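You operate a simulated robot arm through the tools that you are given. There is no shell and no other tool.

Carry out the task below with a simulated robot arm. There is one attempt and no reset: what you move stays moved.

JOB
Start up the press named on the white ticket.
Fine: turn Control to Panel first; then start its cake belt, the oil pump, the press and its feed, in that order, and nothing else.

Only the result counts: the job must be done as asked and must still hold three seconds after the hand-in. Knocking over, shifting, dropping, spilling or breaking anything else fails it.

ROBOT AND FRAMES
A 7-joint arm with a fingered hand, fixed in place. Base frame: the origin is at the foot of the arm, x ahead of it, y to its left, z up. Units: mm, rad, N and s.
Its first joint turns from -1.204 to 3.002 rad. Payload 5 kg.
The tool frame sits at the grasp point between the pads (the TCP): z along the fingers, y along the line on which they close. The tips reach 32 mm beyond it. The gripper opens to 160 mm. The gripper's body begins 89 mm behind the TCP. The gripper is a hand of 3 fingers: y runs from the thumb to the fingers, the wrist lies at [0, 0, -252] in the tool frame, and closing takes about 1.5 s.
Orientation is that of the tool frame in the base frame, as a unit quaternion [x, y, z, w]. With the fingers straight down and closing along the base's y, the tool's x points along the base's -x, its y along +y and its z along -z.

CONTROLS
- The arm moves only by the tool step_arm. Its argument "targets" is text: rows parted by semicolons, each of 7 numbers parted by spaces: the turn, a rotation vector about the tool's x, y, z in rad, then the shift along the tool's x, y, z in mm, then the closure, from 0 (fully open) to 1 (shut). In form: rx ry rz dx dy dz hand; .... A call has 1 to 20 rows; each row shifts and turns the commanded pose from where the row before left it, along the tool's axes as they then stand. Each row takes 0.2 s and may step no farther than 50 mm and 0.15 rad from the row before; otherwise, or with a gripper value out of range, the whole call is refused. Where a pose cannot be reached the arm comes as near as it can. A force on the tool above 40 N (or 10 N above the force at the start of the call, whichever is more), or a blocked arm, ends the call early, and 0.2 s more pass. Each finger travels about 108 mm/s and halts on what it meets, pressing with about 29 N; the grip force reading is that of the motor and also rises with nothing between the fingers. The clock runs only during rows and for 0.2 s after the last one: add rows that do not move to give the fingers time. The reply holds the time, the measured pose of the TCP, the force on the tool along the base axes, the opening and the grip force, in the units named above and with some noise, with the torque about the TCP (base axes, N m) and any sound that the robot's microphone picked up, and new pictures: "views" is both (left out), scene, wrist or none.
- Cameras (640 x 400 px; columns grow to the right, rows downward): "scene" is fixed at [46.3, 660.5, 1758]; the picture's right is [-0.49, -0.87, 0.00], its down [-0.27, 0.15, -0.95] and it looks along [0.83, -0.47, -0.30] (base axes); focal length 336 px, centre (320, 200). "wrist" rides on the gripper at [65, -4, -116] in the tool frame; the picture's right is [0.06, 1.00, 0.00], its down [-0.87, 0.05, -0.49] and it looks along [-0.49, 0.03, 0.87] (tool axes); focal length 261 px, centre (320, 200). There is no depth. A picture from a camera that has moved, and an enlarged one, comes with that camera's place and axes in the base frame and with its lens. The place of the scene camera against the robot may be out by one fixed shift of up to 25 mm in any direction.
- move_column(by): slides the trunk up (or, below 0, down) by that many mm; the arm rides with it, the base frame stays. It gives what a move gives, with no picture.
- grasp_type(shape): the hand has 3 fingers and takes this shape, open, in about a second: jaw (thumb against the fingers, like two jaws); tri (thumb and two fingers); tip (a fingertip pinch); poke (one finger out to press); point (the index stretched); flat (the hand flat); cup (the hand cupped); fist (a fist). The gripper value then closes the fingers along that shape, each until it touches; the sizes above hold for jaw. It gives what a move gives, with no picture.
- enlarge(camera, box): a new picture of the part [left, top, right, bottom] of that camera's present view, enlarged. The clock stands still meanwhile.
- sign_off(): hands the job in; it is judged then, once.

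Nothing tells you positions but the pictures and the camera data. Unless the task says otherwise, let go and move clear before handing in.

The tools are called after ">>>" as name(argument=value, ...) on one line, values as JSON. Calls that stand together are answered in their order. step_arm: Moves the arm, as the interface text tells. Its arguments: {"type":"object","properties":{"targets":{"type":"string"},"views":{"type":"string","enum":["both","scene","wrist","none"]}},"required":["targets"]} The other tools are called the same way: move_column (by) slides the trunk up or down; grasp_type (shape) gives the hand a shape; enlarge (camera, box) takes an enlarged picture of a part of a camera's view; sign_off () hands the job in.

At the start:

```text
clock: 0.0
tcp_pos: [588.4, -9.1, 1571.1]
orientation: [0.0, 1.0, 0.0, 0.001]
wrist_force: [-0.4, 0.9, 0.3]
wrist_torque: [-0.01, 0.0, -0.02]
grip_width: 160.0
finger_force: 0.0
shape: jaw
trunk travel left (down, up): [-875.0, 65.0]
```

scene: 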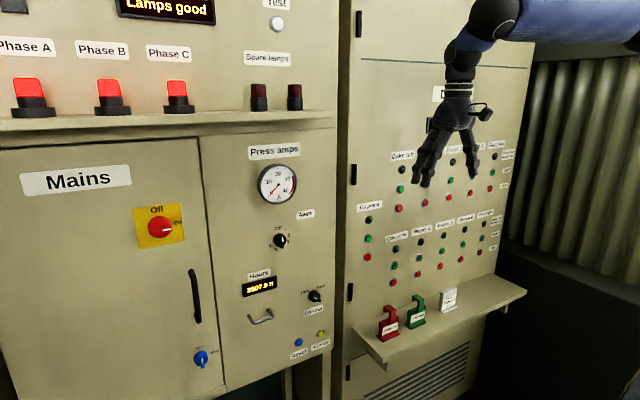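
wrist: 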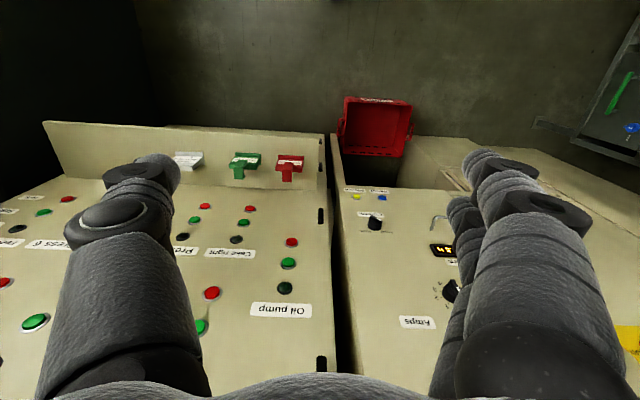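

I see a control cabinet with a button panel, three tickets/tags on a shelf (red, green, white) and a Control selector. I'll enlarge the views to read the labels first.

>>> enlarge(camera="scene", box=[350, 130, 530, 242])

>>> enlarge(camera="scene", box=[350, 195, 530, 307])

>>> enlarge(camera="scene", box=[370, 275, 480, 344])

>>> enlarge(camera="scene", box=[230, 260, 350, 365])

>>> enlarge(camera="wrist", box=[0, 120, 340, 340])

>>> enlarge(camera="wrist", box=[320, 80, 480, 340])

```text
3.56 times, centred on (440, 186) of scene
camera zoom: at [46.3, 660.5, 1758.0], right [-0.49, -0.87, 0.0], down [-0.27, 0.15, -0.95], along [0.83, -0.47, -0.3], focal length 1194 px, centre (-107, 250)
```

zoom: 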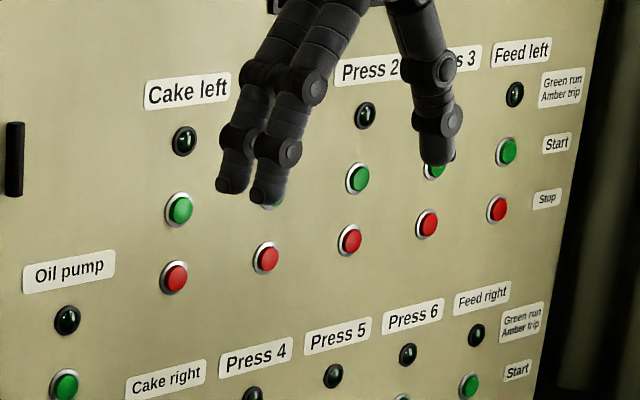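

```text
3.56 times, centred on (440, 251) of scene
camera zoom: at [46.3, 660.5, 1758.0], right [-0.49, -0.87, 0.0], down [-0.27, 0.15, -0.95], along [0.83, -0.47, -0.3], focal length 1194 px, centre (-107, 19)
```

zoom: 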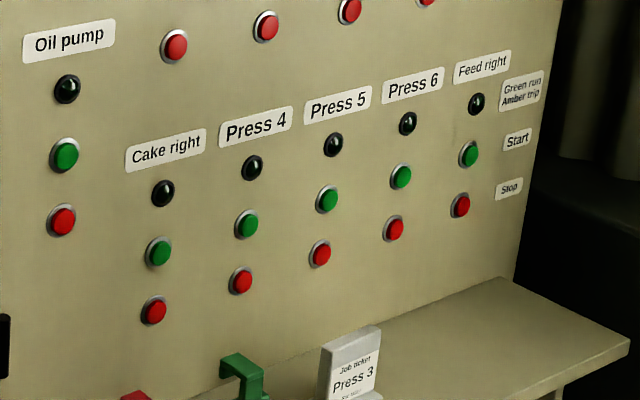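

```text
5.80 times, centred on (425, 310) of scene
camera zoom: at [46.3, 660.5, 1758.0], right [-0.49, -0.87, 0.0], down [-0.27, 0.15, -0.95], along [0.83, -0.47, -0.3], focal length 1948 px, centre (-289, -435)
```

zoom: 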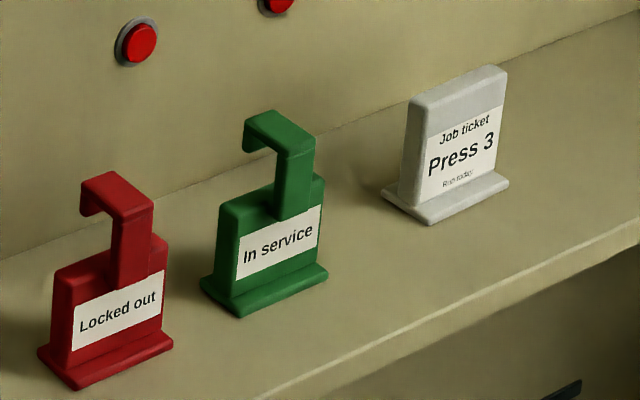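

```text
3.81 times, centred on (290, 312) of scene
camera zoom: at [46.3, 660.5, 1758.0], right [-0.49, -0.87, 0.0], down [-0.27, 0.15, -0.95], along [0.83, -0.47, -0.3], focal length 1280 px, centre (434, -229)
```

zoom: 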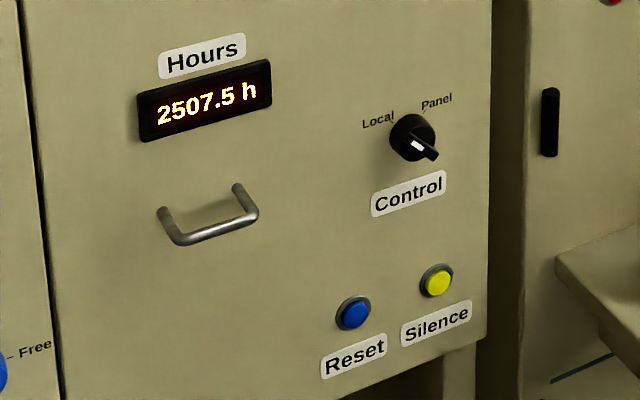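

```text
1.82 times, centred on (170, 230) of wrist
camera zoom: at [522.0, -14.8, 1687.7], right [-0.06, 1.0, 0.0], down [0.87, 0.05, 0.49], along [0.49, 0.03, -0.87], focal length 474 px, centre (593, 146)
```

zoom: 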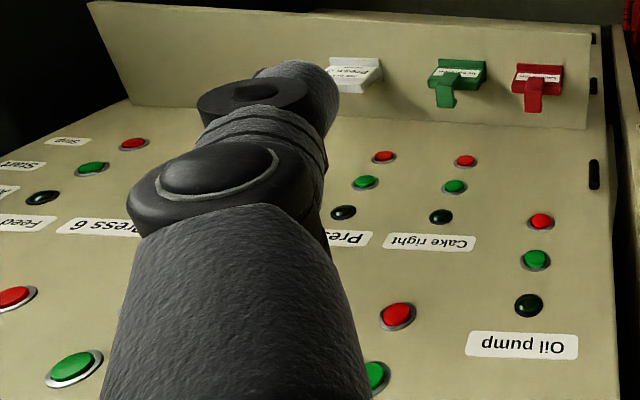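

```text
1.54 times, centred on (400, 210) of wrist
camera zoom: at [522.0, -14.8, 1687.7], right [-0.06, 1.0, 0.0], down [0.87, 0.05, 0.49], along [0.49, 0.03, -0.87], focal length 401 px, centre (197, 185)
```

zoom: 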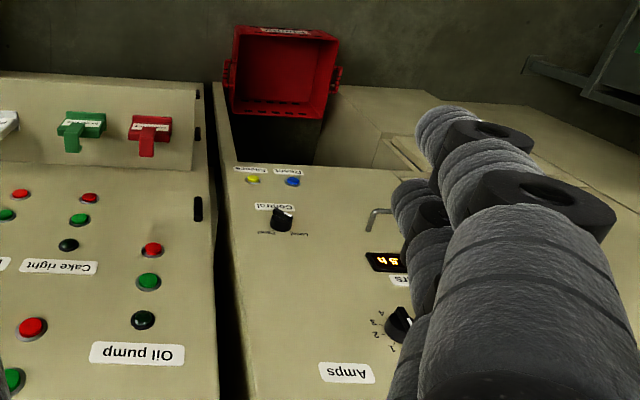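

The white ticket names Press 3, which is in the top row (Cake left, Press 1–3, Feed left). The button panel appears to be around x≈960. Next I'll look closely at the Control knob, the mains switch and the lamp displays.

>>> enlarge(camera="scene", box=[295, 278, 345, 320])

>>> enlarge(camera="scene", box=[0, 0, 340, 210])

>>> enlarge(camera="scene", box=[120, 190, 240, 270])

>>> enlarge(camera="wrist", box=[335, 180, 415, 240])

>>> enlarge(camera="scene", box=[430, 275, 480, 320])

>>> enlarge(camera="scene", box=[380, 0, 640, 190])

```text
9.52 times, centred on (320, 299) of scene
camera zoom: at [46.3, 660.5, 1758.0], right [-0.49, -0.87, 0.0], down [-0.27, 0.15, -0.95], along [0.83, -0.47, -0.3], focal length 3200 px, centre (320, -743)
```

zoom: 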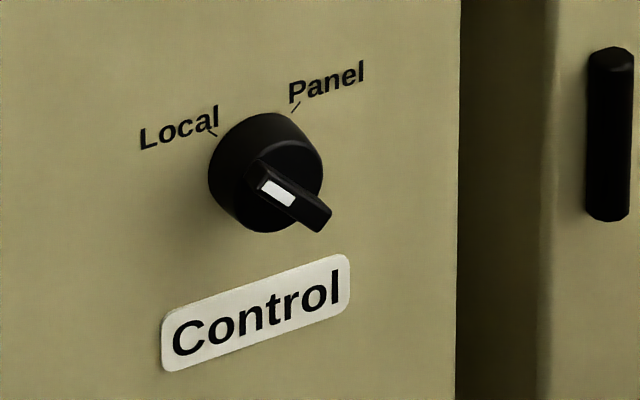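

```text
1.88 times, centred on (170, 105) of scene
camera zoom: at [46.3, 660.5, 1758.0], right [-0.49, -0.87, 0.0], down [-0.27, 0.15, -0.95], along [0.83, -0.47, -0.3], focal length 632 px, centre (602, 379)
```

zoom: 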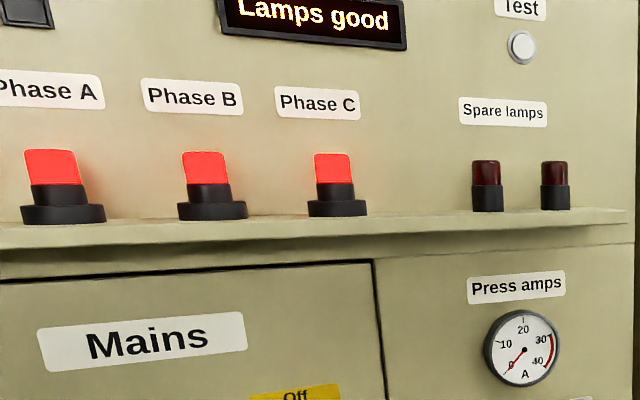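

```text
5.00 times, centred on (180, 230) of scene
camera zoom: at [46.3, 660.5, 1758.0], right [-0.49, -0.87, 0.0], down [-0.27, 0.15, -0.95], along [0.83, -0.47, -0.3], focal length 1680 px, centre (1020, 50)
```

zoom: 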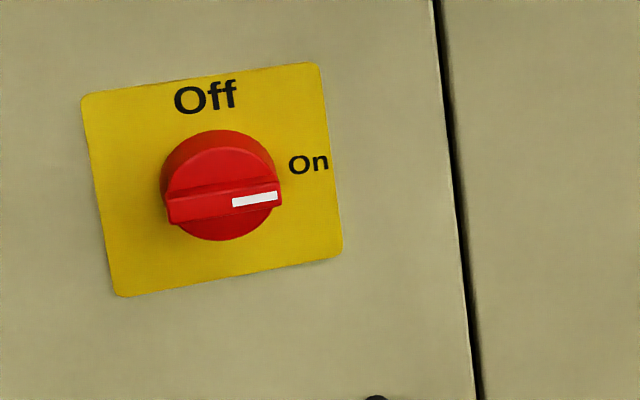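

```text
6.67 times, centred on (375, 210) of wrist
camera zoom: at [522.0, -14.8, 1687.7], right [-0.06, 1.0, 0.0], down [0.87, 0.05, 0.49], along [0.49, 0.03, -0.87], focal length 1738 px, centre (-47, 133)
```

zoom: 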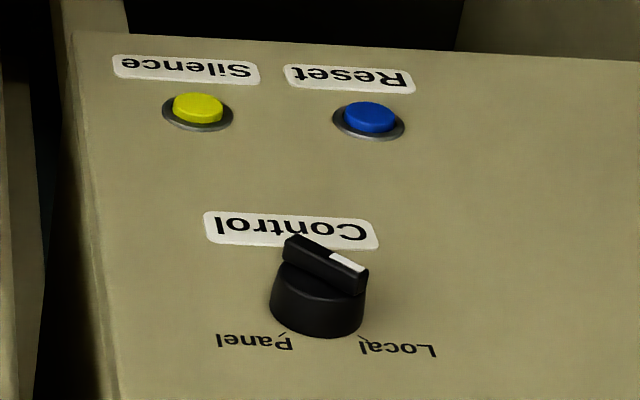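

```text
8.89 times, centred on (455, 298) of scene
camera zoom: at [46.3, 660.5, 1758.0], right [-0.49, -0.87, 0.0], down [-0.27, 0.15, -0.95], along [0.83, -0.47, -0.3], focal length 2986 px, centre (-880, -667)
```

zoom: 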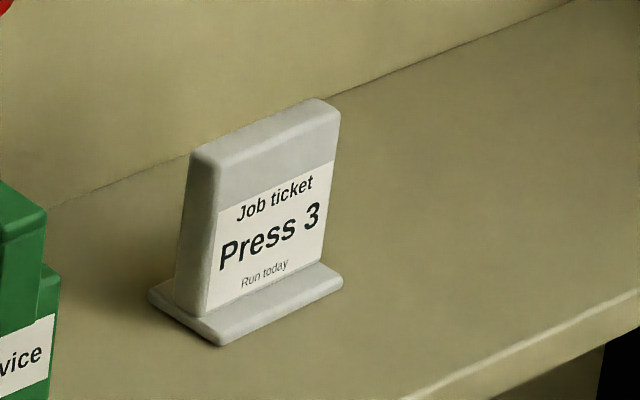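

```text
2.11 times, centred on (510, 95) of scene
camera zoom: at [46.3, 660.5, 1758.0], right [-0.49, -0.87, 0.0], down [-0.27, 0.15, -0.95], along [0.83, -0.47, -0.3], focal length 707 px, centre (-80, 421)
```

zoom: 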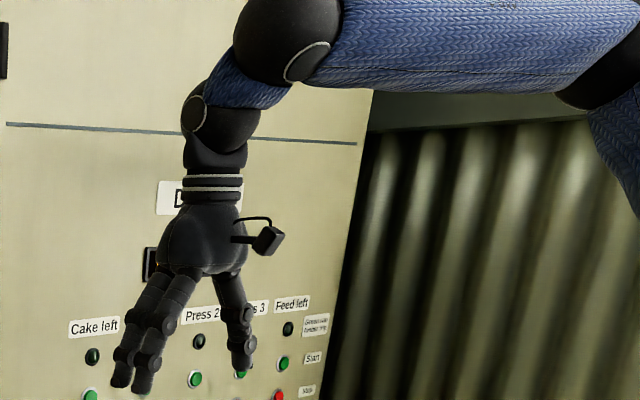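

The Control knob points at Local (upper left), Panel is at the upper right, and the mains are on. I'll move forward a little in free space and pitch the hand so that the fingers point at the panel.

>>> step_arm(targets="0 0 0 -50 0 0 0; 0 0 0 -50 0 0 0; 0 0 0 -40 0 0 0; 0 -0.14 0 0 0 0 0; 0 -0.14 0 0 0 0 0; 0 -0.14 0 0 0 0 0", views="scene")

```text
clock: 1.4
tcp_pos: [727.5, -9.1, 1571.8]
orientation: [0.0, 0.978, 0.0, 0.209]
wrist_force: [-0.3, -0.4, 0.6]
wrist_torque: [0.01, -0.02, 0.01]
grip_width: 159.9
finger_force: 0.0
shape: jaw
trunk travel left (down, up): [-875.0, 65.0]
```

scene: 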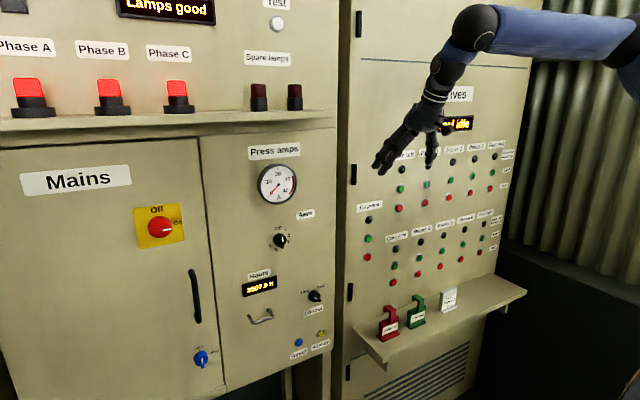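

The hand is tilting toward the panel as intended. I'll finish the pitch so the fingers point along +x.

>>> step_arm(targets="0 -0.144 0 0 0 0 0; 0 -0.144 0 0 0 0 0; 0 -0.144 0 0 0 0 0; 0 -0.144 0 0 0 0 0; 0 -0.144 0 0 0 0 0; 0 -0.144 0 0 0 0 0; 0 -0.144 0 0 0 0 0; 0 -0.1428 0 0 0 0 0", views="both")

>>> enlarge(camera="scene", box=[380, 60, 530, 210])

```text
clock: 3.2
tcp_pos: [726.3, -7.3, 1572.4]
orientation: [0.0, 0.706, -0.002, 0.708]
wrist_force: [-0.4, 0.7, 0.4]
wrist_torque: [0.0, -0.02, -0.02]
grip_width: 160.1
finger_force: 0.1
shape: jaw
trunk travel left (down, up): [-875.0, 65.0]
camera wrist: at [609.7, -12.6, 1507.6], right [0.0, 1.0, -0.07], down [-0.49, 0.06, 0.87], along [0.87, 0.03, 0.49], focal length 261 px, centre (320, 200)
```

scene: 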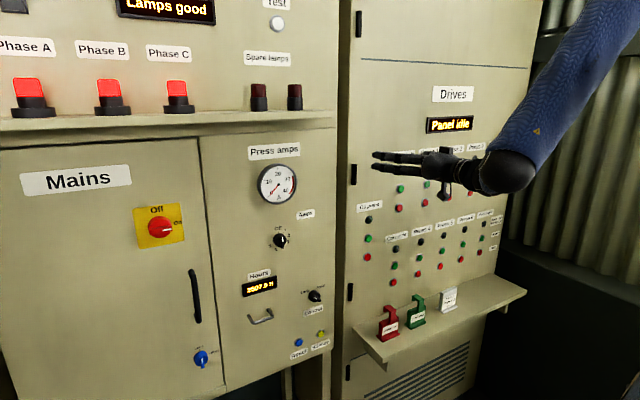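
wrist: 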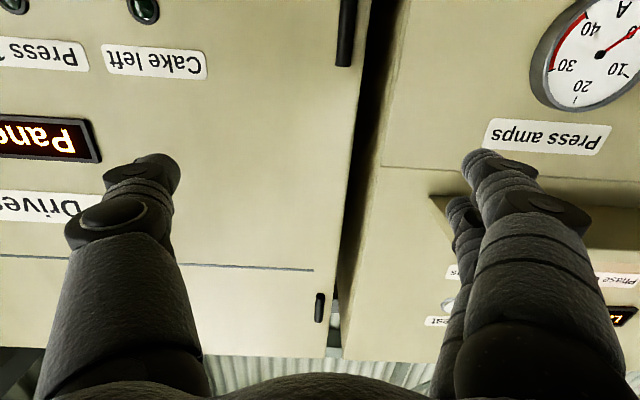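

```text
2.67 times, centred on (455, 135) of scene
camera zoom: at [46.3, 660.5, 1758.0], right [-0.49, -0.87, 0.0], down [-0.27, 0.15, -0.95], along [0.83, -0.47, -0.3], focal length 896 px, centre (-40, 373)
```

zoom: 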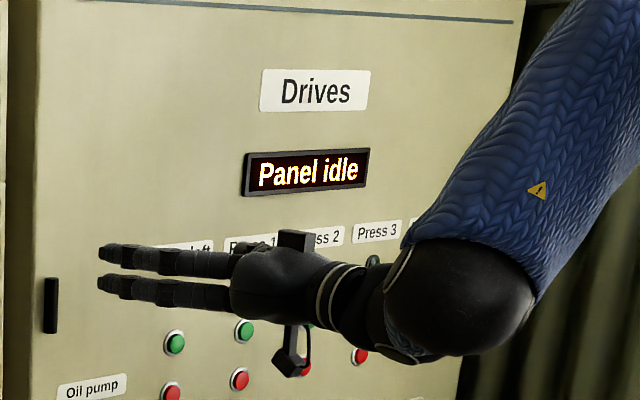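

The panel display reads "Panel idle" and the hand points forward with nothing in its way. I'll lower the trunk so the hand is near the Control knob's height (z≈1060).

>>> move_column(by=-300)

>>> step_arm(targets="0 0 0 0 0 0 0", views="both")

```text
clock: 6.2
tcp_pos: [728.1, -10.1, 1270.4]
orientation: [0.001, 0.707, -0.001, 0.707]
wrist_force: [-0.3, 0.2, -0.5]
wrist_torque: [0.0, -0.03, 0.0]
grip_width: 159.8
finger_force: 0.0
shape: jaw
trunk travel left (down, up): [-575.0, 365.0]
```

```text
clock: 6.6
tcp_pos: [727.8, -10.1, 1271.0]
orientation: [0.0, 0.707, -0.001, 0.707]
wrist_force: [0.3, 0.3, 0.4]
wrist_torque: [-0.04, 0.02, 0.0]
grip_width: 159.8
finger_force: 0.1
shape: jaw
trunk travel left (down, up): [-575.0, 365.0]
camera wrist: at [611.4, -14.8, 1206.9], right [0.0, 1.0, -0.06], down [-0.49, 0.05, 0.87], along [0.87, 0.03, 0.49], focal length 261 px, centre (320, 200)
```

scene: 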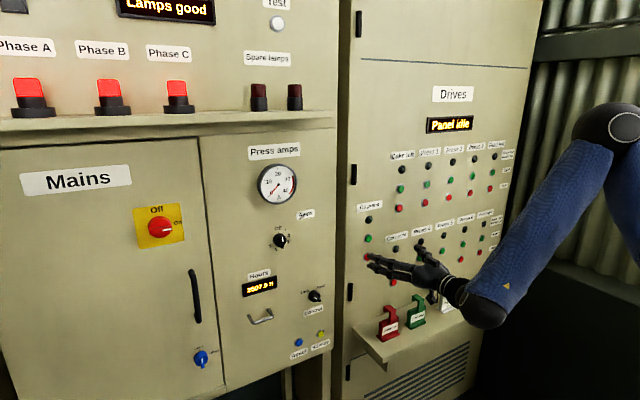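
wrist: 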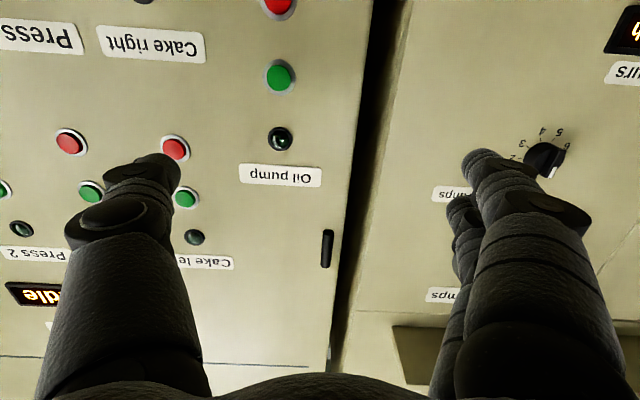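

The oil pump start button triangulates to about [947, -61, 1234]. Next I'll slide left to y≈172 and lower the trunk toward the Control knob.

>>> step_arm(targets="0 0 0 0 45 0 0; 0 0 0 0 45 0 0; 0 0 0 0 45 0 0; 0 0 0 0 45 0 0", views="none")

>>> move_column(by=-230)

>>> step_arm(targets="0 0 0 0 0 0 0", views="both")

>>> enlarge(camera="wrist", box=[240, 60, 420, 220])

```text
clock: 7.6
tcp_pos: [736.0, 156.7, 1280.9]
orientation: [0.016, 0.708, 0.001, 0.706]
wrist_force: [0.1, -0.2, -0.4]
wrist_torque: [0.01, 0.0, 0.02]
grip_width: 160.1
finger_force: 0.0
shape: jaw
trunk travel left (down, up): [-575.0, 365.0]
```

```text
clock: 10.0
tcp_pos: [732.7, 159.5, 1053.0]
orientation: [0.014, 0.707, 0.004, 0.707]
wrist_force: [-0.2, -0.1, 0.3]
wrist_torque: [0.01, 0.0, 0.0]
grip_width: 159.8
finger_force: 0.0
shape: jaw
trunk travel left (down, up): [-345.0, 595.0]
```

```text
clock: 10.4
tcp_pos: [733.2, 160.5, 1052.5]
orientation: [0.013, 0.707, 0.006, 0.707]
wrist_force: [-0.3, 0.4, -0.4]
wrist_torque: [0.02, 0.02, -0.01]
grip_width: 159.8
finger_force: 0.2
shape: jaw
trunk travel left (down, up): [-345.0, 595.0]
camera wrist: at [617.2, 158.0, 987.5], right [0.01, 1.0, -0.04], down [-0.49, 0.04, 0.87], along [0.87, 0.01, 0.49], focal length 261 px, centre (320, 200)
```

scene: 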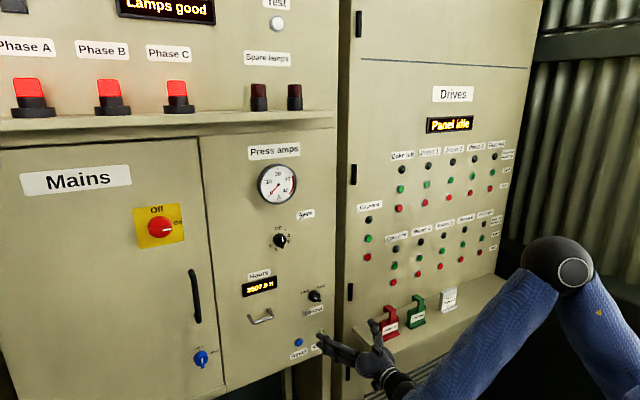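
wrist: 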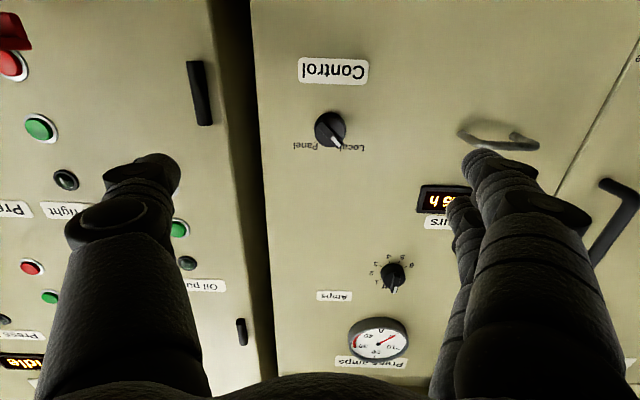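

```text
2.50 times, centred on (330, 140) of wrist
camera zoom: at [617.2, 158.0, 987.5], right [0.01, 1.0, -0.04], down [-0.49, 0.04, 0.87], along [0.87, 0.01, 0.49], focal length 652 px, centre (295, 350)
```

zoom: 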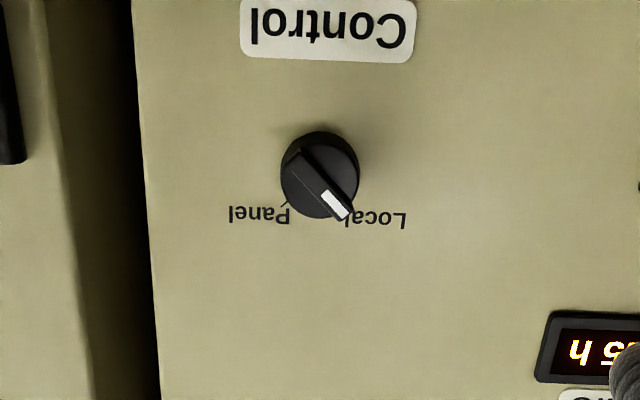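

The Control knob's bar is centred near [927, 170, 1066], with the bar leaning about 40–45° to the left (Local). I'll centre the hand on it at standoff, roll the hand so the jaws straddle the bar, and partly close to check the finger geometry.

>>> step_arm(targets="0 0 0 0 0 0 0.3; 0 0 0 0 0 0 0.5; 0 0 -0.14 0 0 0 0.6; 0 0 -0.14 0 0 0 0.6; 0 0 -0.14 0 0 0 0.6; 0 0 -0.14 0 0 0 0.6; 0 0 -0.14 0 0 0 0.6; 0 0 0 0 0 0 0.6; 0 0 0 0 0 0 0.6", views="both")

>>> enlarge(camera="wrist", box=[200, 60, 440, 260])

```text
clock: 12.4
tcp_pos: [735.0, 159.9, 1051.9]
orientation: [-0.231, 0.669, -0.239, 0.665]
wrist_force: [0.9, 0.5, -0.1]
wrist_torque: [0.0, 0.01, -0.02]
grip_width: 64.4
finger_force: 0.0
shape: jaw
trunk travel left (down, up): [-345.0, 595.0]
camera wrist: at [616.7, 116.4, 1004.1], right [0.01, 0.74, -0.67], down [-0.48, 0.59, 0.65], along [0.88, 0.32, 0.36], focal length 261 px, centre (320, 200)
```

scene: 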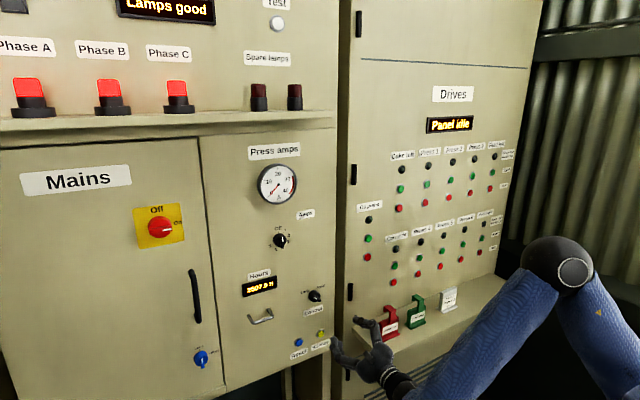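
wrist: 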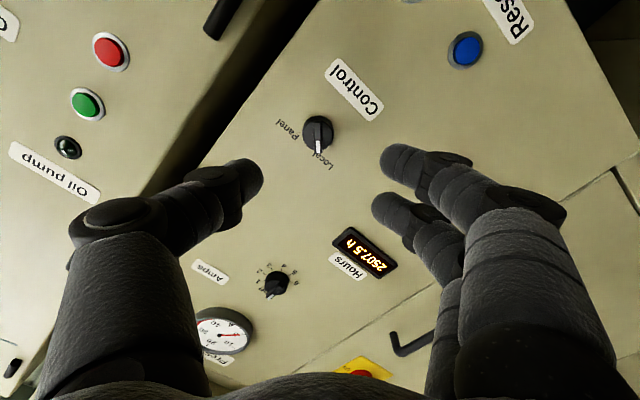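

```text
2.00 times, centred on (320, 160) of wrist
camera zoom: at [616.7, 116.4, 1004.1], right [0.01, 0.74, -0.67], down [-0.48, 0.59, 0.65], along [0.88, 0.32, 0.36], focal length 521 px, centre (320, 280)
```

zoom: 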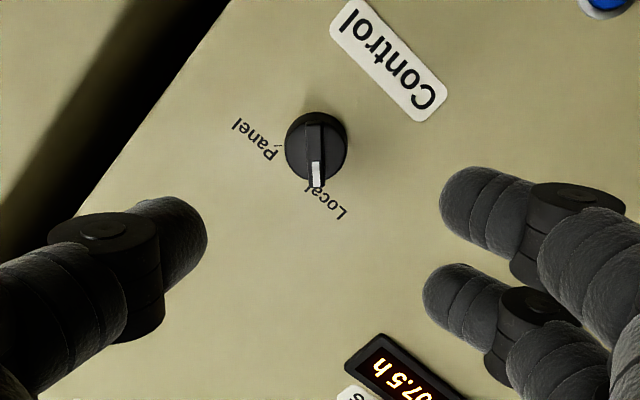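

The knob bar now looks aligned with the jaw's long direction (bar at about 45°), and the opening is 64 mm. I'll centre on the knob, finish the roll, and approach partway.

>>> step_arm(targets="0 0 -0.1 -17.5 -2 0 0.6; 0 0 0 0 0 45 0.6; 0 0 0 0 0 45 0.6; 0 0 0 0 0 40 0.6; 0 0 0 0 0 0 0.6; 0 0 0 0 0 0 0.6", views="both")

>>> enlarge(camera="wrist", box=[200, 60, 440, 260])

```text
clock: 13.8
tcp_pos: [858.3, 180.6, 1056.1]
orientation: [-0.275, 0.651, -0.276, 0.651]
wrist_force: [0.3, 0.2, -0.1]
wrist_torque: [0.01, -0.01, 0.01]
grip_width: 64.3
finger_force: 0.0
shape: jaw
trunk travel left (down, up): [-345.0, 595.0]
camera wrist: at [742.2, 129.6, 1014.8], right [0.0, 0.65, -0.76], down [-0.49, 0.66, 0.57], along [0.87, 0.37, 0.32], focal length 261 px, centre (320, 200)
```

scene: 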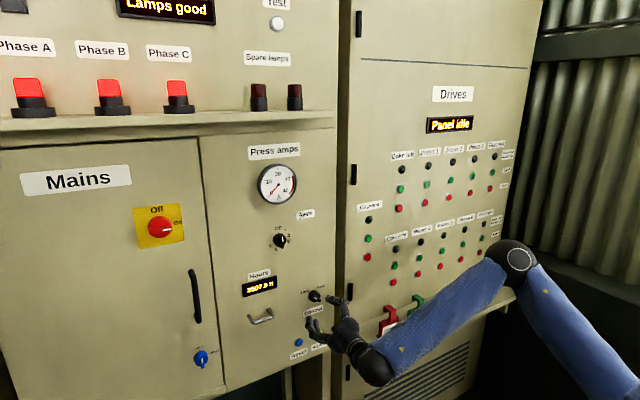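
wrist: 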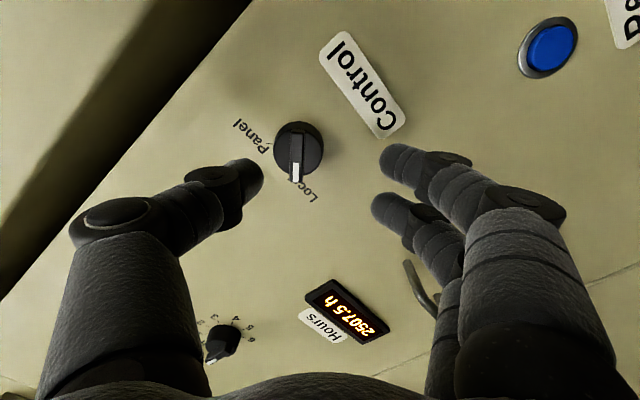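

```text
2.00 times, centred on (320, 160) of wrist
camera zoom: at [742.2, 129.6, 1014.8], right [0.0, 0.65, -0.76], down [-0.49, 0.66, 0.57], along [0.87, 0.37, 0.32], focal length 521 px, centre (320, 280)
```

zoom: 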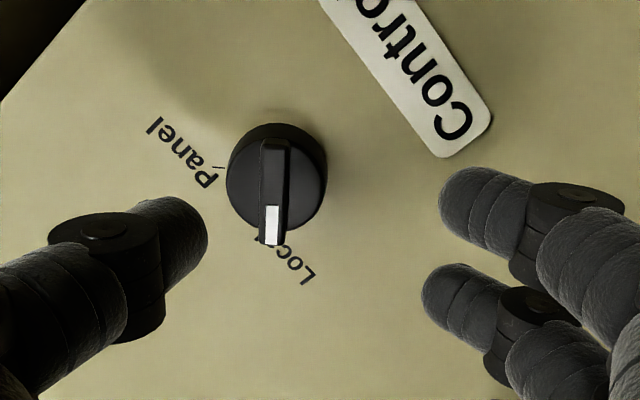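

The hand is now about 17 mm off along the jaw direction, and the bar is aligned with the roll. I'll correct the offset and advance so the tips are just about at the bar.

>>> step_arm(targets="0 0 0 -1 -17.4 0 0.6; 0 0 0 0 0 20 0.6; 0 0 0 0 0 20 0.6; 0 0 0 0 0 0 0.6; 0 0 0 0 0 0 0.6", views="both")

>>> enlarge(camera="wrist", box=[200, 60, 440, 260])

>>> enlarge(camera="scene", box=[280, 270, 380, 340])

```text
clock: 15.0
tcp_pos: [898.8, 168.8, 1070.1]
orientation: [-0.275, 0.652, -0.276, 0.651]
wrist_force: [-0.3, -0.8, 0.5]
wrist_torque: [0.0, 0.01, -0.02]
grip_width: 64.4
finger_force: 0.0
shape: jaw
trunk travel left (down, up): [-345.0, 595.0]
camera wrist: at [782.6, 118.5, 1027.8], right [0.0, 0.65, -0.76], down [-0.49, 0.66, 0.57], along [0.87, 0.37, 0.32], focal length 261 px, centre (320, 200)
```

scene: 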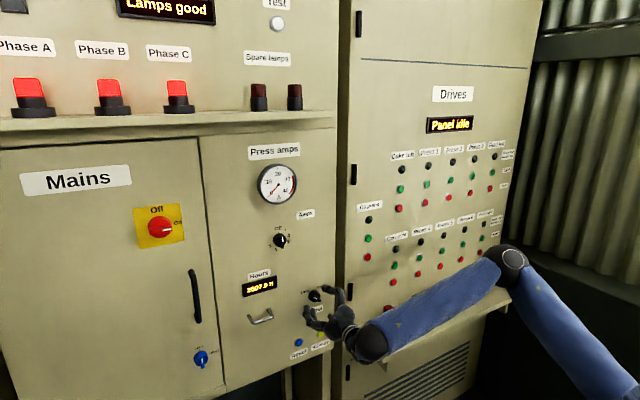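
wrist: 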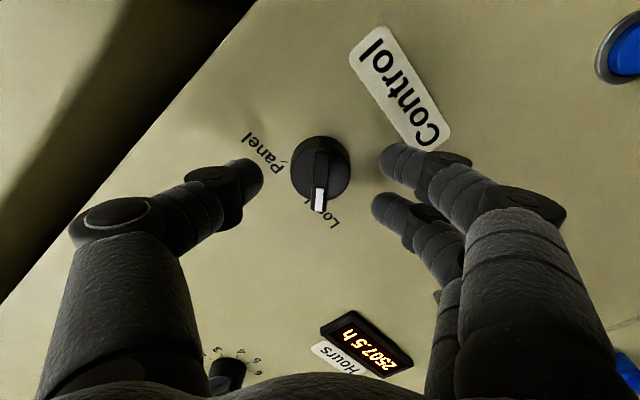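

```text
2.00 times, centred on (320, 160) of wrist
camera zoom: at [782.6, 118.5, 1027.8], right [0.0, 0.65, -0.76], down [-0.49, 0.66, 0.57], along [0.87, 0.37, 0.32], focal length 521 px, centre (320, 280)
```

zoom: 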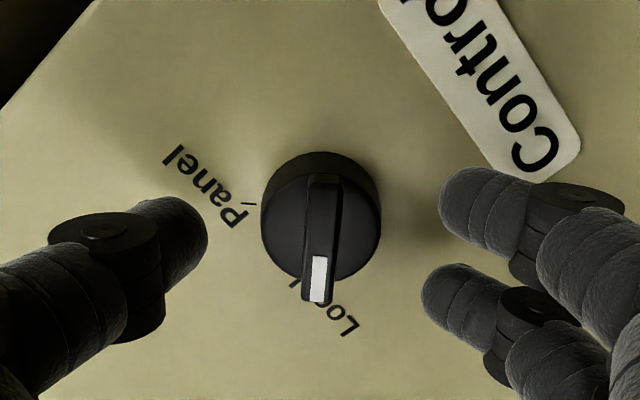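

```text
5.71 times, centred on (330, 305) of scene
camera zoom: at [46.3, 660.5, 1758.0], right [-0.49, -0.87, 0.0], down [-0.27, 0.15, -0.95], along [0.83, -0.47, -0.3], focal length 1920 px, centre (263, -400)
```

zoom: 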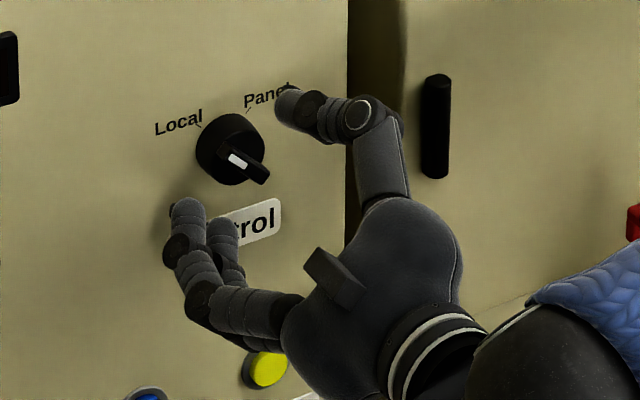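

The tips straddle the bar nicely. I'll zoom in to judge the bar's depth before the final advance.

>>> enlarge(camera="wrist", box=[285, 125, 365, 225])

>>> enlarge(camera="scene", box=[305, 283, 345, 311])

```text
4.00 times, centred on (325, 175) of wrist
camera zoom: at [782.6, 118.5, 1027.8], right [0.0, 0.65, -0.76], down [-0.49, 0.66, 0.57], along [0.87, 0.37, 0.32], focal length 1043 px, centre (300, 300)
```

zoom: 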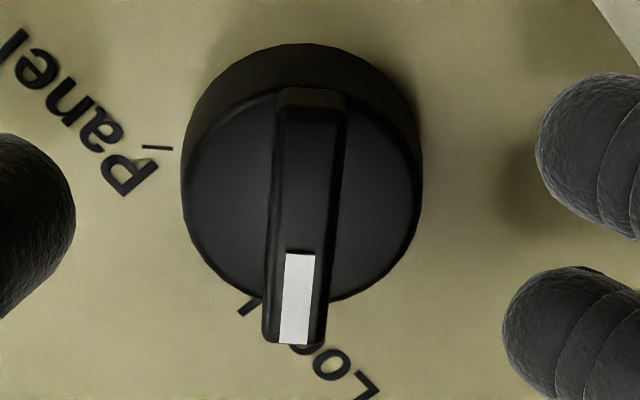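

```text
14.29 times, centred on (325, 297) of scene
camera zoom: at [46.3, 660.5, 1758.0], right [-0.49, -0.87, 0.0], down [-0.27, 0.15, -0.95], along [0.83, -0.47, -0.3], focal length 4799 px, centre (249, -1186)
```

zoom: 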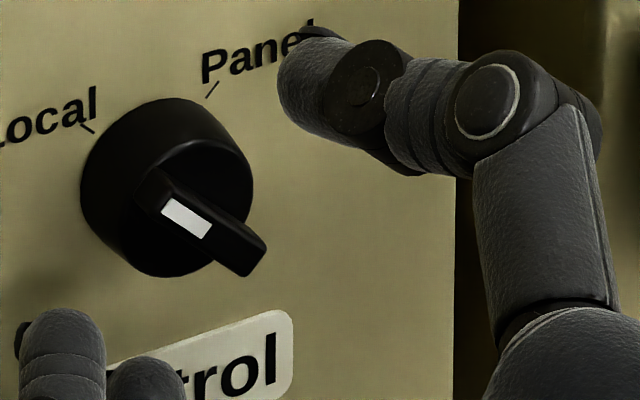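

The bar stands about 10 mm proud of the knob body (body face around x≈936). I'll advance a few millimetres more and close the jaws on the bar.

>>> step_arm(targets="0 0 0 2 0 3.5 0.6; 0 0 0 0 0 0 0.8; 0 0 0 0 0 0 0.9; 0 0 0 0 0 0 1; 0 0 0 0 0 0 1; 0 0 0 0 0 0 1", views="both")

>>> enlarge(camera="wrist", box=[220, 100, 420, 260])

>>> enlarge(camera="scene", box=[290, 275, 360, 335])

```text
clock: 16.4
tcp_pos: [901.3, 168.8, 1067.8]
orientation: [-0.275, 0.652, -0.275, 0.651]
wrist_force: [-15.6, 0.2, -8.6]
wrist_torque: [0.02, 0.22, -0.02]
grip_width: 17.5
finger_force: 29.0
shape: jaw
trunk travel left (down, up): [-345.0, 595.0]
camera wrist: at [784.9, 117.6, 1026.0], right [0.0, 0.65, -0.76], down [-0.49, 0.66, 0.57], along [0.87, 0.37, 0.32], focal length 261 px, centre (320, 200)
```

scene: 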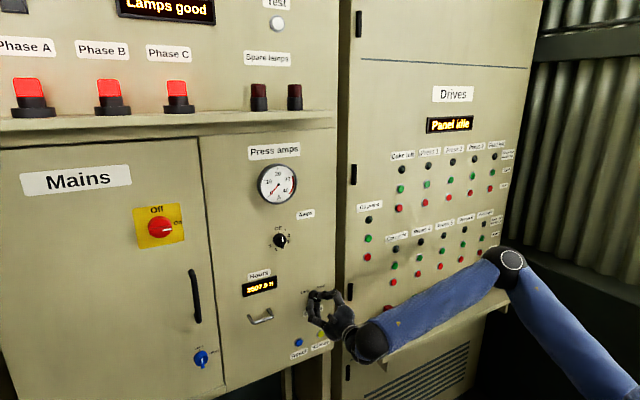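
wrist: 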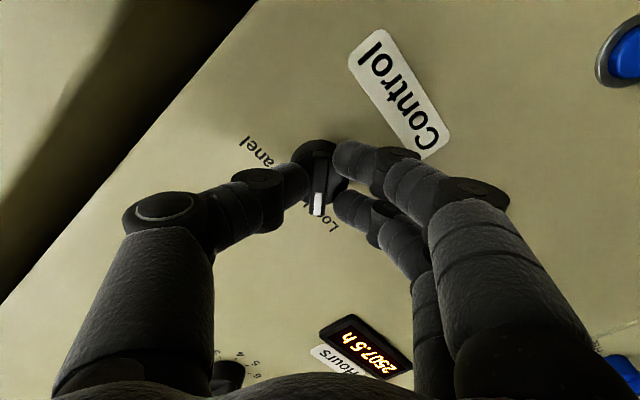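

```text
2.50 times, centred on (320, 180) of wrist
camera zoom: at [784.9, 117.6, 1026.0], right [0.0, 0.65, -0.76], down [-0.49, 0.66, 0.57], along [0.87, 0.37, 0.32], focal length 652 px, centre (320, 250)
```

zoom: 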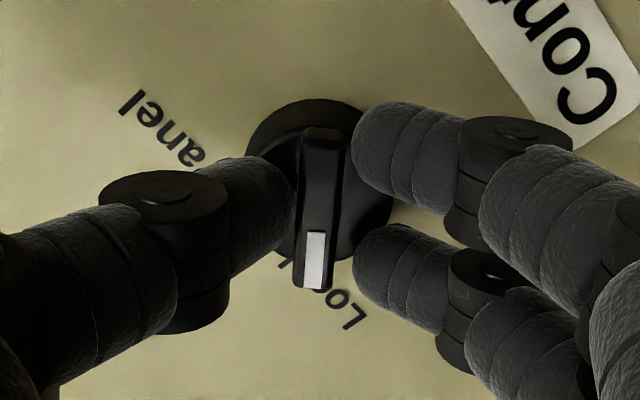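

```text
6.67 times, centred on (325, 305) of scene
camera zoom: at [46.3, 660.5, 1758.0], right [-0.49, -0.87, 0.0], down [-0.27, 0.15, -0.95], along [0.83, -0.47, -0.3], focal length 2240 px, centre (287, -500)
```

zoom: 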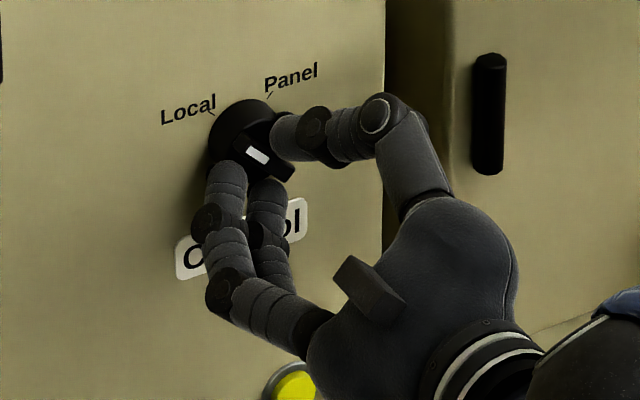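

The jaws have closed on the bar (17.5 mm, 29 N grip). I'll rotate clockwise toward Panel in small steps and check.

>>> step_arm(targets="0 0 0.12 0 0 0 1; 0 0 0.12 0 0 0 1; 0 0 0.12 0 0 0 1; 0 0 0.12 0 0 0 1; 0 0 0 0 0 0 1", views="both")

>>> enlarge(camera="wrist", box=[220, 100, 420, 260])

>>> enlarge(camera="scene", box=[290, 275, 360, 335])

```text
clock: 17.6
tcp_pos: [901.0, 169.6, 1067.7]
orientation: [-0.112, 0.698, -0.112, 0.698]
wrist_force: [-20.9, 4.2, -14.0]
wrist_torque: [-0.05, 0.5, 0.15]
grip_width: 17.1
finger_force: 28.9
shape: jaw
trunk travel left (down, up): [-345.0, 595.0]
camera wrist: at [784.8, 143.8, 1007.6], right [0.0, 0.93, -0.37], down [-0.49, 0.32, 0.81], along [0.87, 0.18, 0.46], focal length 261 px, centre (320, 200)
```

scene: 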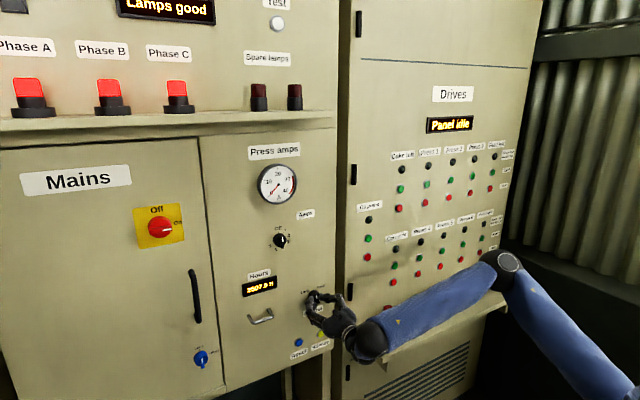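
wrist: 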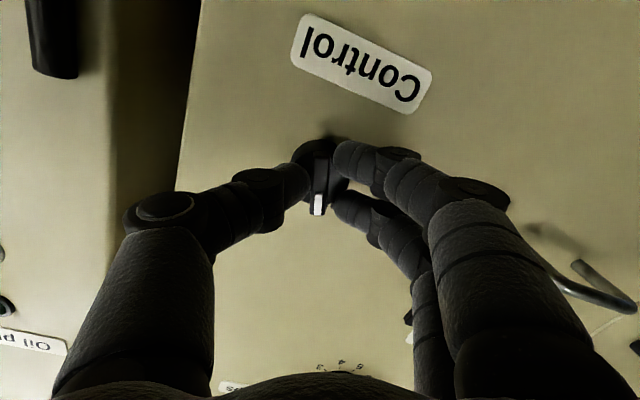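

```text
2.50 times, centred on (320, 180) of wrist
camera zoom: at [784.8, 143.8, 1007.6], right [0.0, 0.93, -0.37], down [-0.49, 0.32, 0.81], along [0.87, 0.18, 0.46], focal length 652 px, centre (320, 250)
```

zoom: 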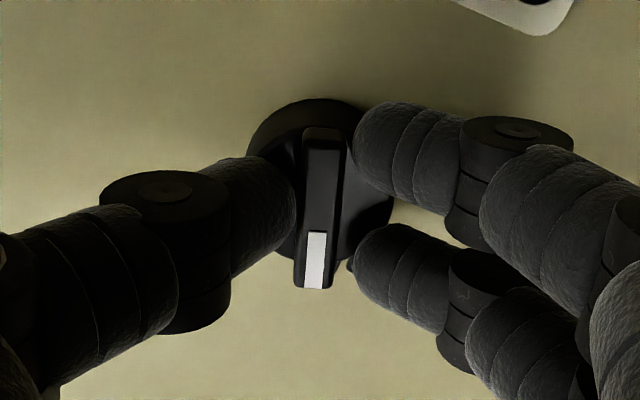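

```text
6.67 times, centred on (325, 305) of scene
camera zoom: at [46.3, 660.5, 1758.0], right [-0.49, -0.87, 0.0], down [-0.27, 0.15, -0.95], along [0.83, -0.47, -0.3], focal length 2240 px, centre (287, -500)
```

zoom: 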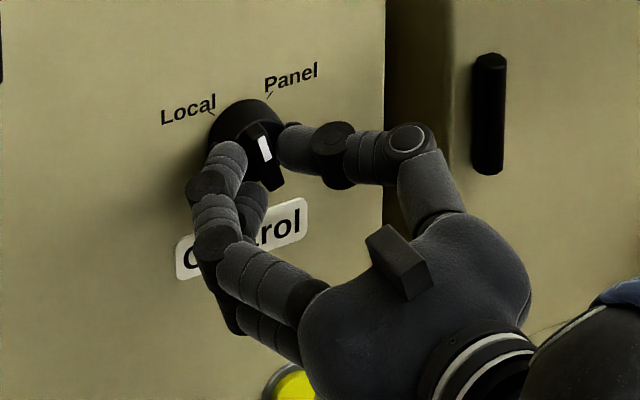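

The knob is turning with the hand (about 27° so far). I'll continue to the Panel mark.

>>> step_arm(targets="0 0 0.12 0 0 -0.5 1; 0 0 0.12 0 0 0 1; 0 0 0.12 0 0 0 1; 0 0 0.12 0 0 0 1; 0 0 0.12 0 0 0 1; 0 0 0.12 0 0 0 1; 0 0 0.12 0 0 0 1; 0 0 0.12 0 0 0 1; 0 0 0 0 0 0 1; 0 0 0 0 0 0 1", views="both")

>>> enlarge(camera="wrist", box=[220, 100, 420, 260])

>>> enlarge(camera="scene", box=[290, 275, 360, 335])

```text
clock: 19.8
tcp_pos: [900.7, 170.8, 1067.9]
orientation: [0.223, 0.671, 0.223, 0.671]
wrist_force: [-10.5, 23.1, -7.6]
wrist_torque: [-0.04, 0.22, 0.84]
grip_width: 16.4
finger_force: 29.4
shape: jaw
trunk travel left (down, up): [-345.0, 595.0]
camera wrist: at [784.4, 204.7, 1013.9], right [0.0, 0.84, 0.55], down [-0.49, -0.48, 0.73], along [0.87, -0.27, 0.41], focal length 261 px, centre (320, 200)
```

scene: 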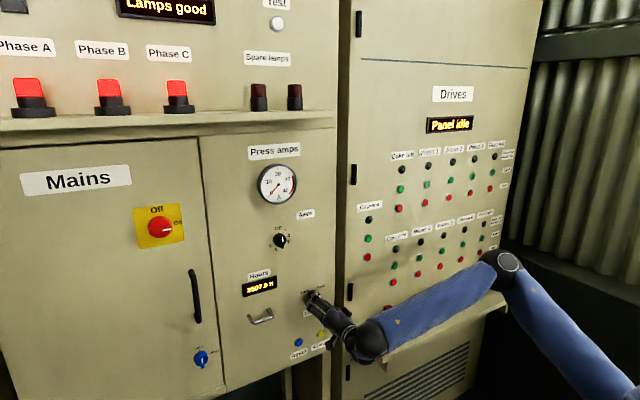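
wrist: 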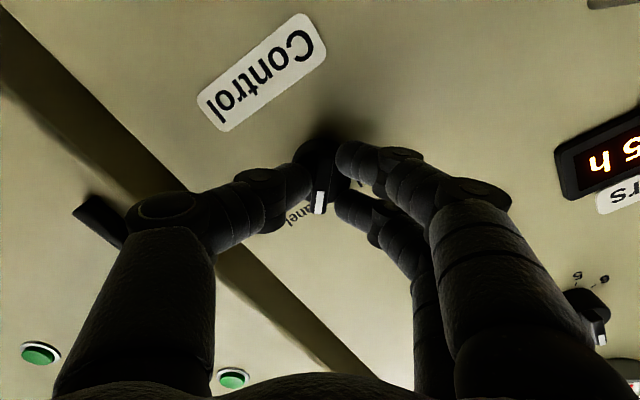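

```text
2.50 times, centred on (320, 180) of wrist
camera zoom: at [784.4, 204.7, 1013.9], right [0.0, 0.84, 0.55], down [-0.49, -0.48, 0.73], along [0.87, -0.27, 0.41], focal length 652 px, centre (320, 250)
```

zoom: 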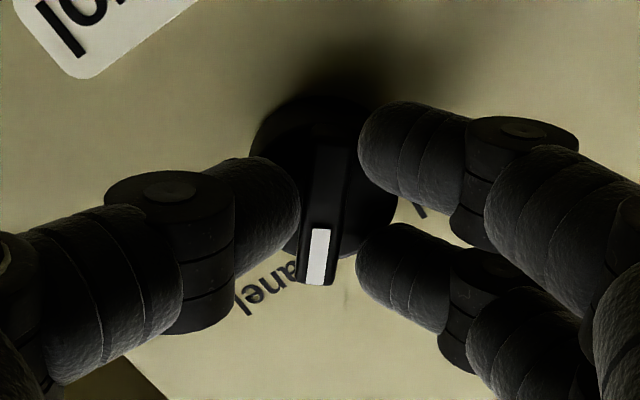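

```text
6.67 times, centred on (325, 305) of scene
camera zoom: at [46.3, 660.5, 1758.0], right [-0.49, -0.87, 0.0], down [-0.27, 0.15, -0.95], along [0.83, -0.47, -0.3], focal length 2240 px, centre (287, -500)
```

zoom: 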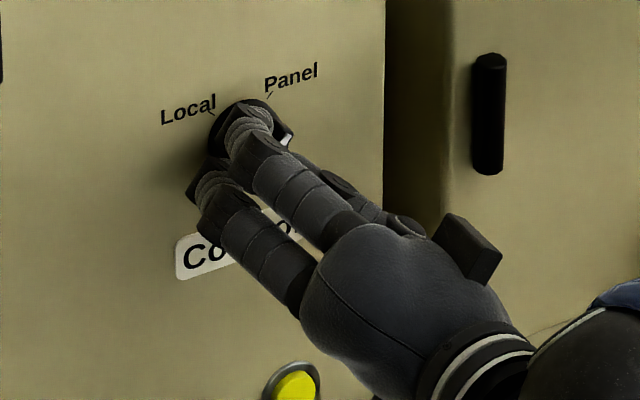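

The bar is now at roughly +38–40°, nearly at the Panel tick. I'll turn the remaining few degrees.

>>> step_arm(targets="0 0 0.07 0 0 0 1; 0 0 0.07 0 0 0 1; 0 0 0.04 0 0 0 1; 0 0 0 0 0 0 1", views="both")

>>> enlarge(camera="wrist", box=[220, 100, 420, 260])

```text
clock: 20.8
tcp_pos: [901.1, 169.3, 1069.2]
orientation: [0.282, 0.648, 0.282, 0.649]
wrist_force: [-8.6, 19.0, -1.8]
wrist_torque: [-0.45, 0.0, 0.78]
grip_width: 16.4
finger_force: 28.2
shape: jaw
trunk travel left (down, up): [-345.0, 595.0]
camera wrist: at [784.4, 213.3, 1021.6], right [0.0, 0.73, 0.69], down [-0.49, -0.6, 0.63], along [0.87, -0.34, 0.36], focal length 261 px, centre (320, 200)
```

scene: 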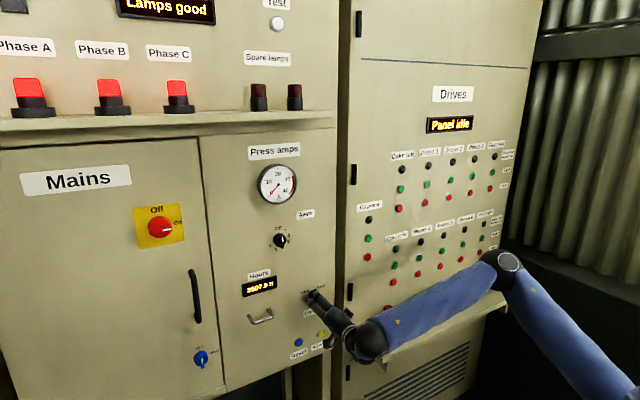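
wrist: 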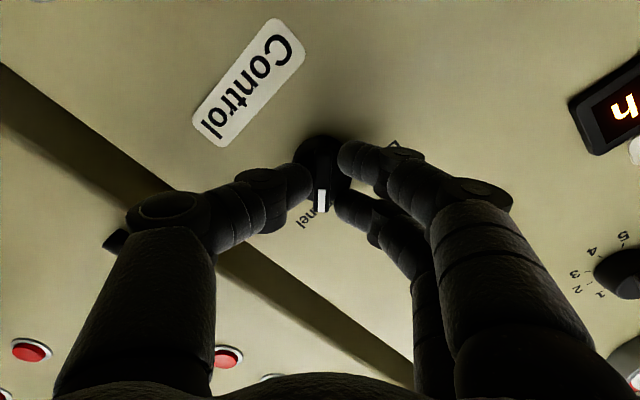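

```text
2.50 times, centred on (320, 180) of wrist
camera zoom: at [784.4, 213.3, 1021.6], right [0.0, 0.73, 0.69], down [-0.49, -0.6, 0.63], along [0.87, -0.34, 0.36], focal length 652 px, centre (320, 250)
```

zoom: 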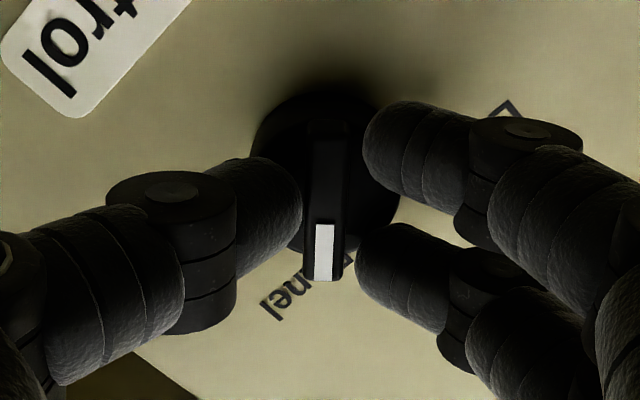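

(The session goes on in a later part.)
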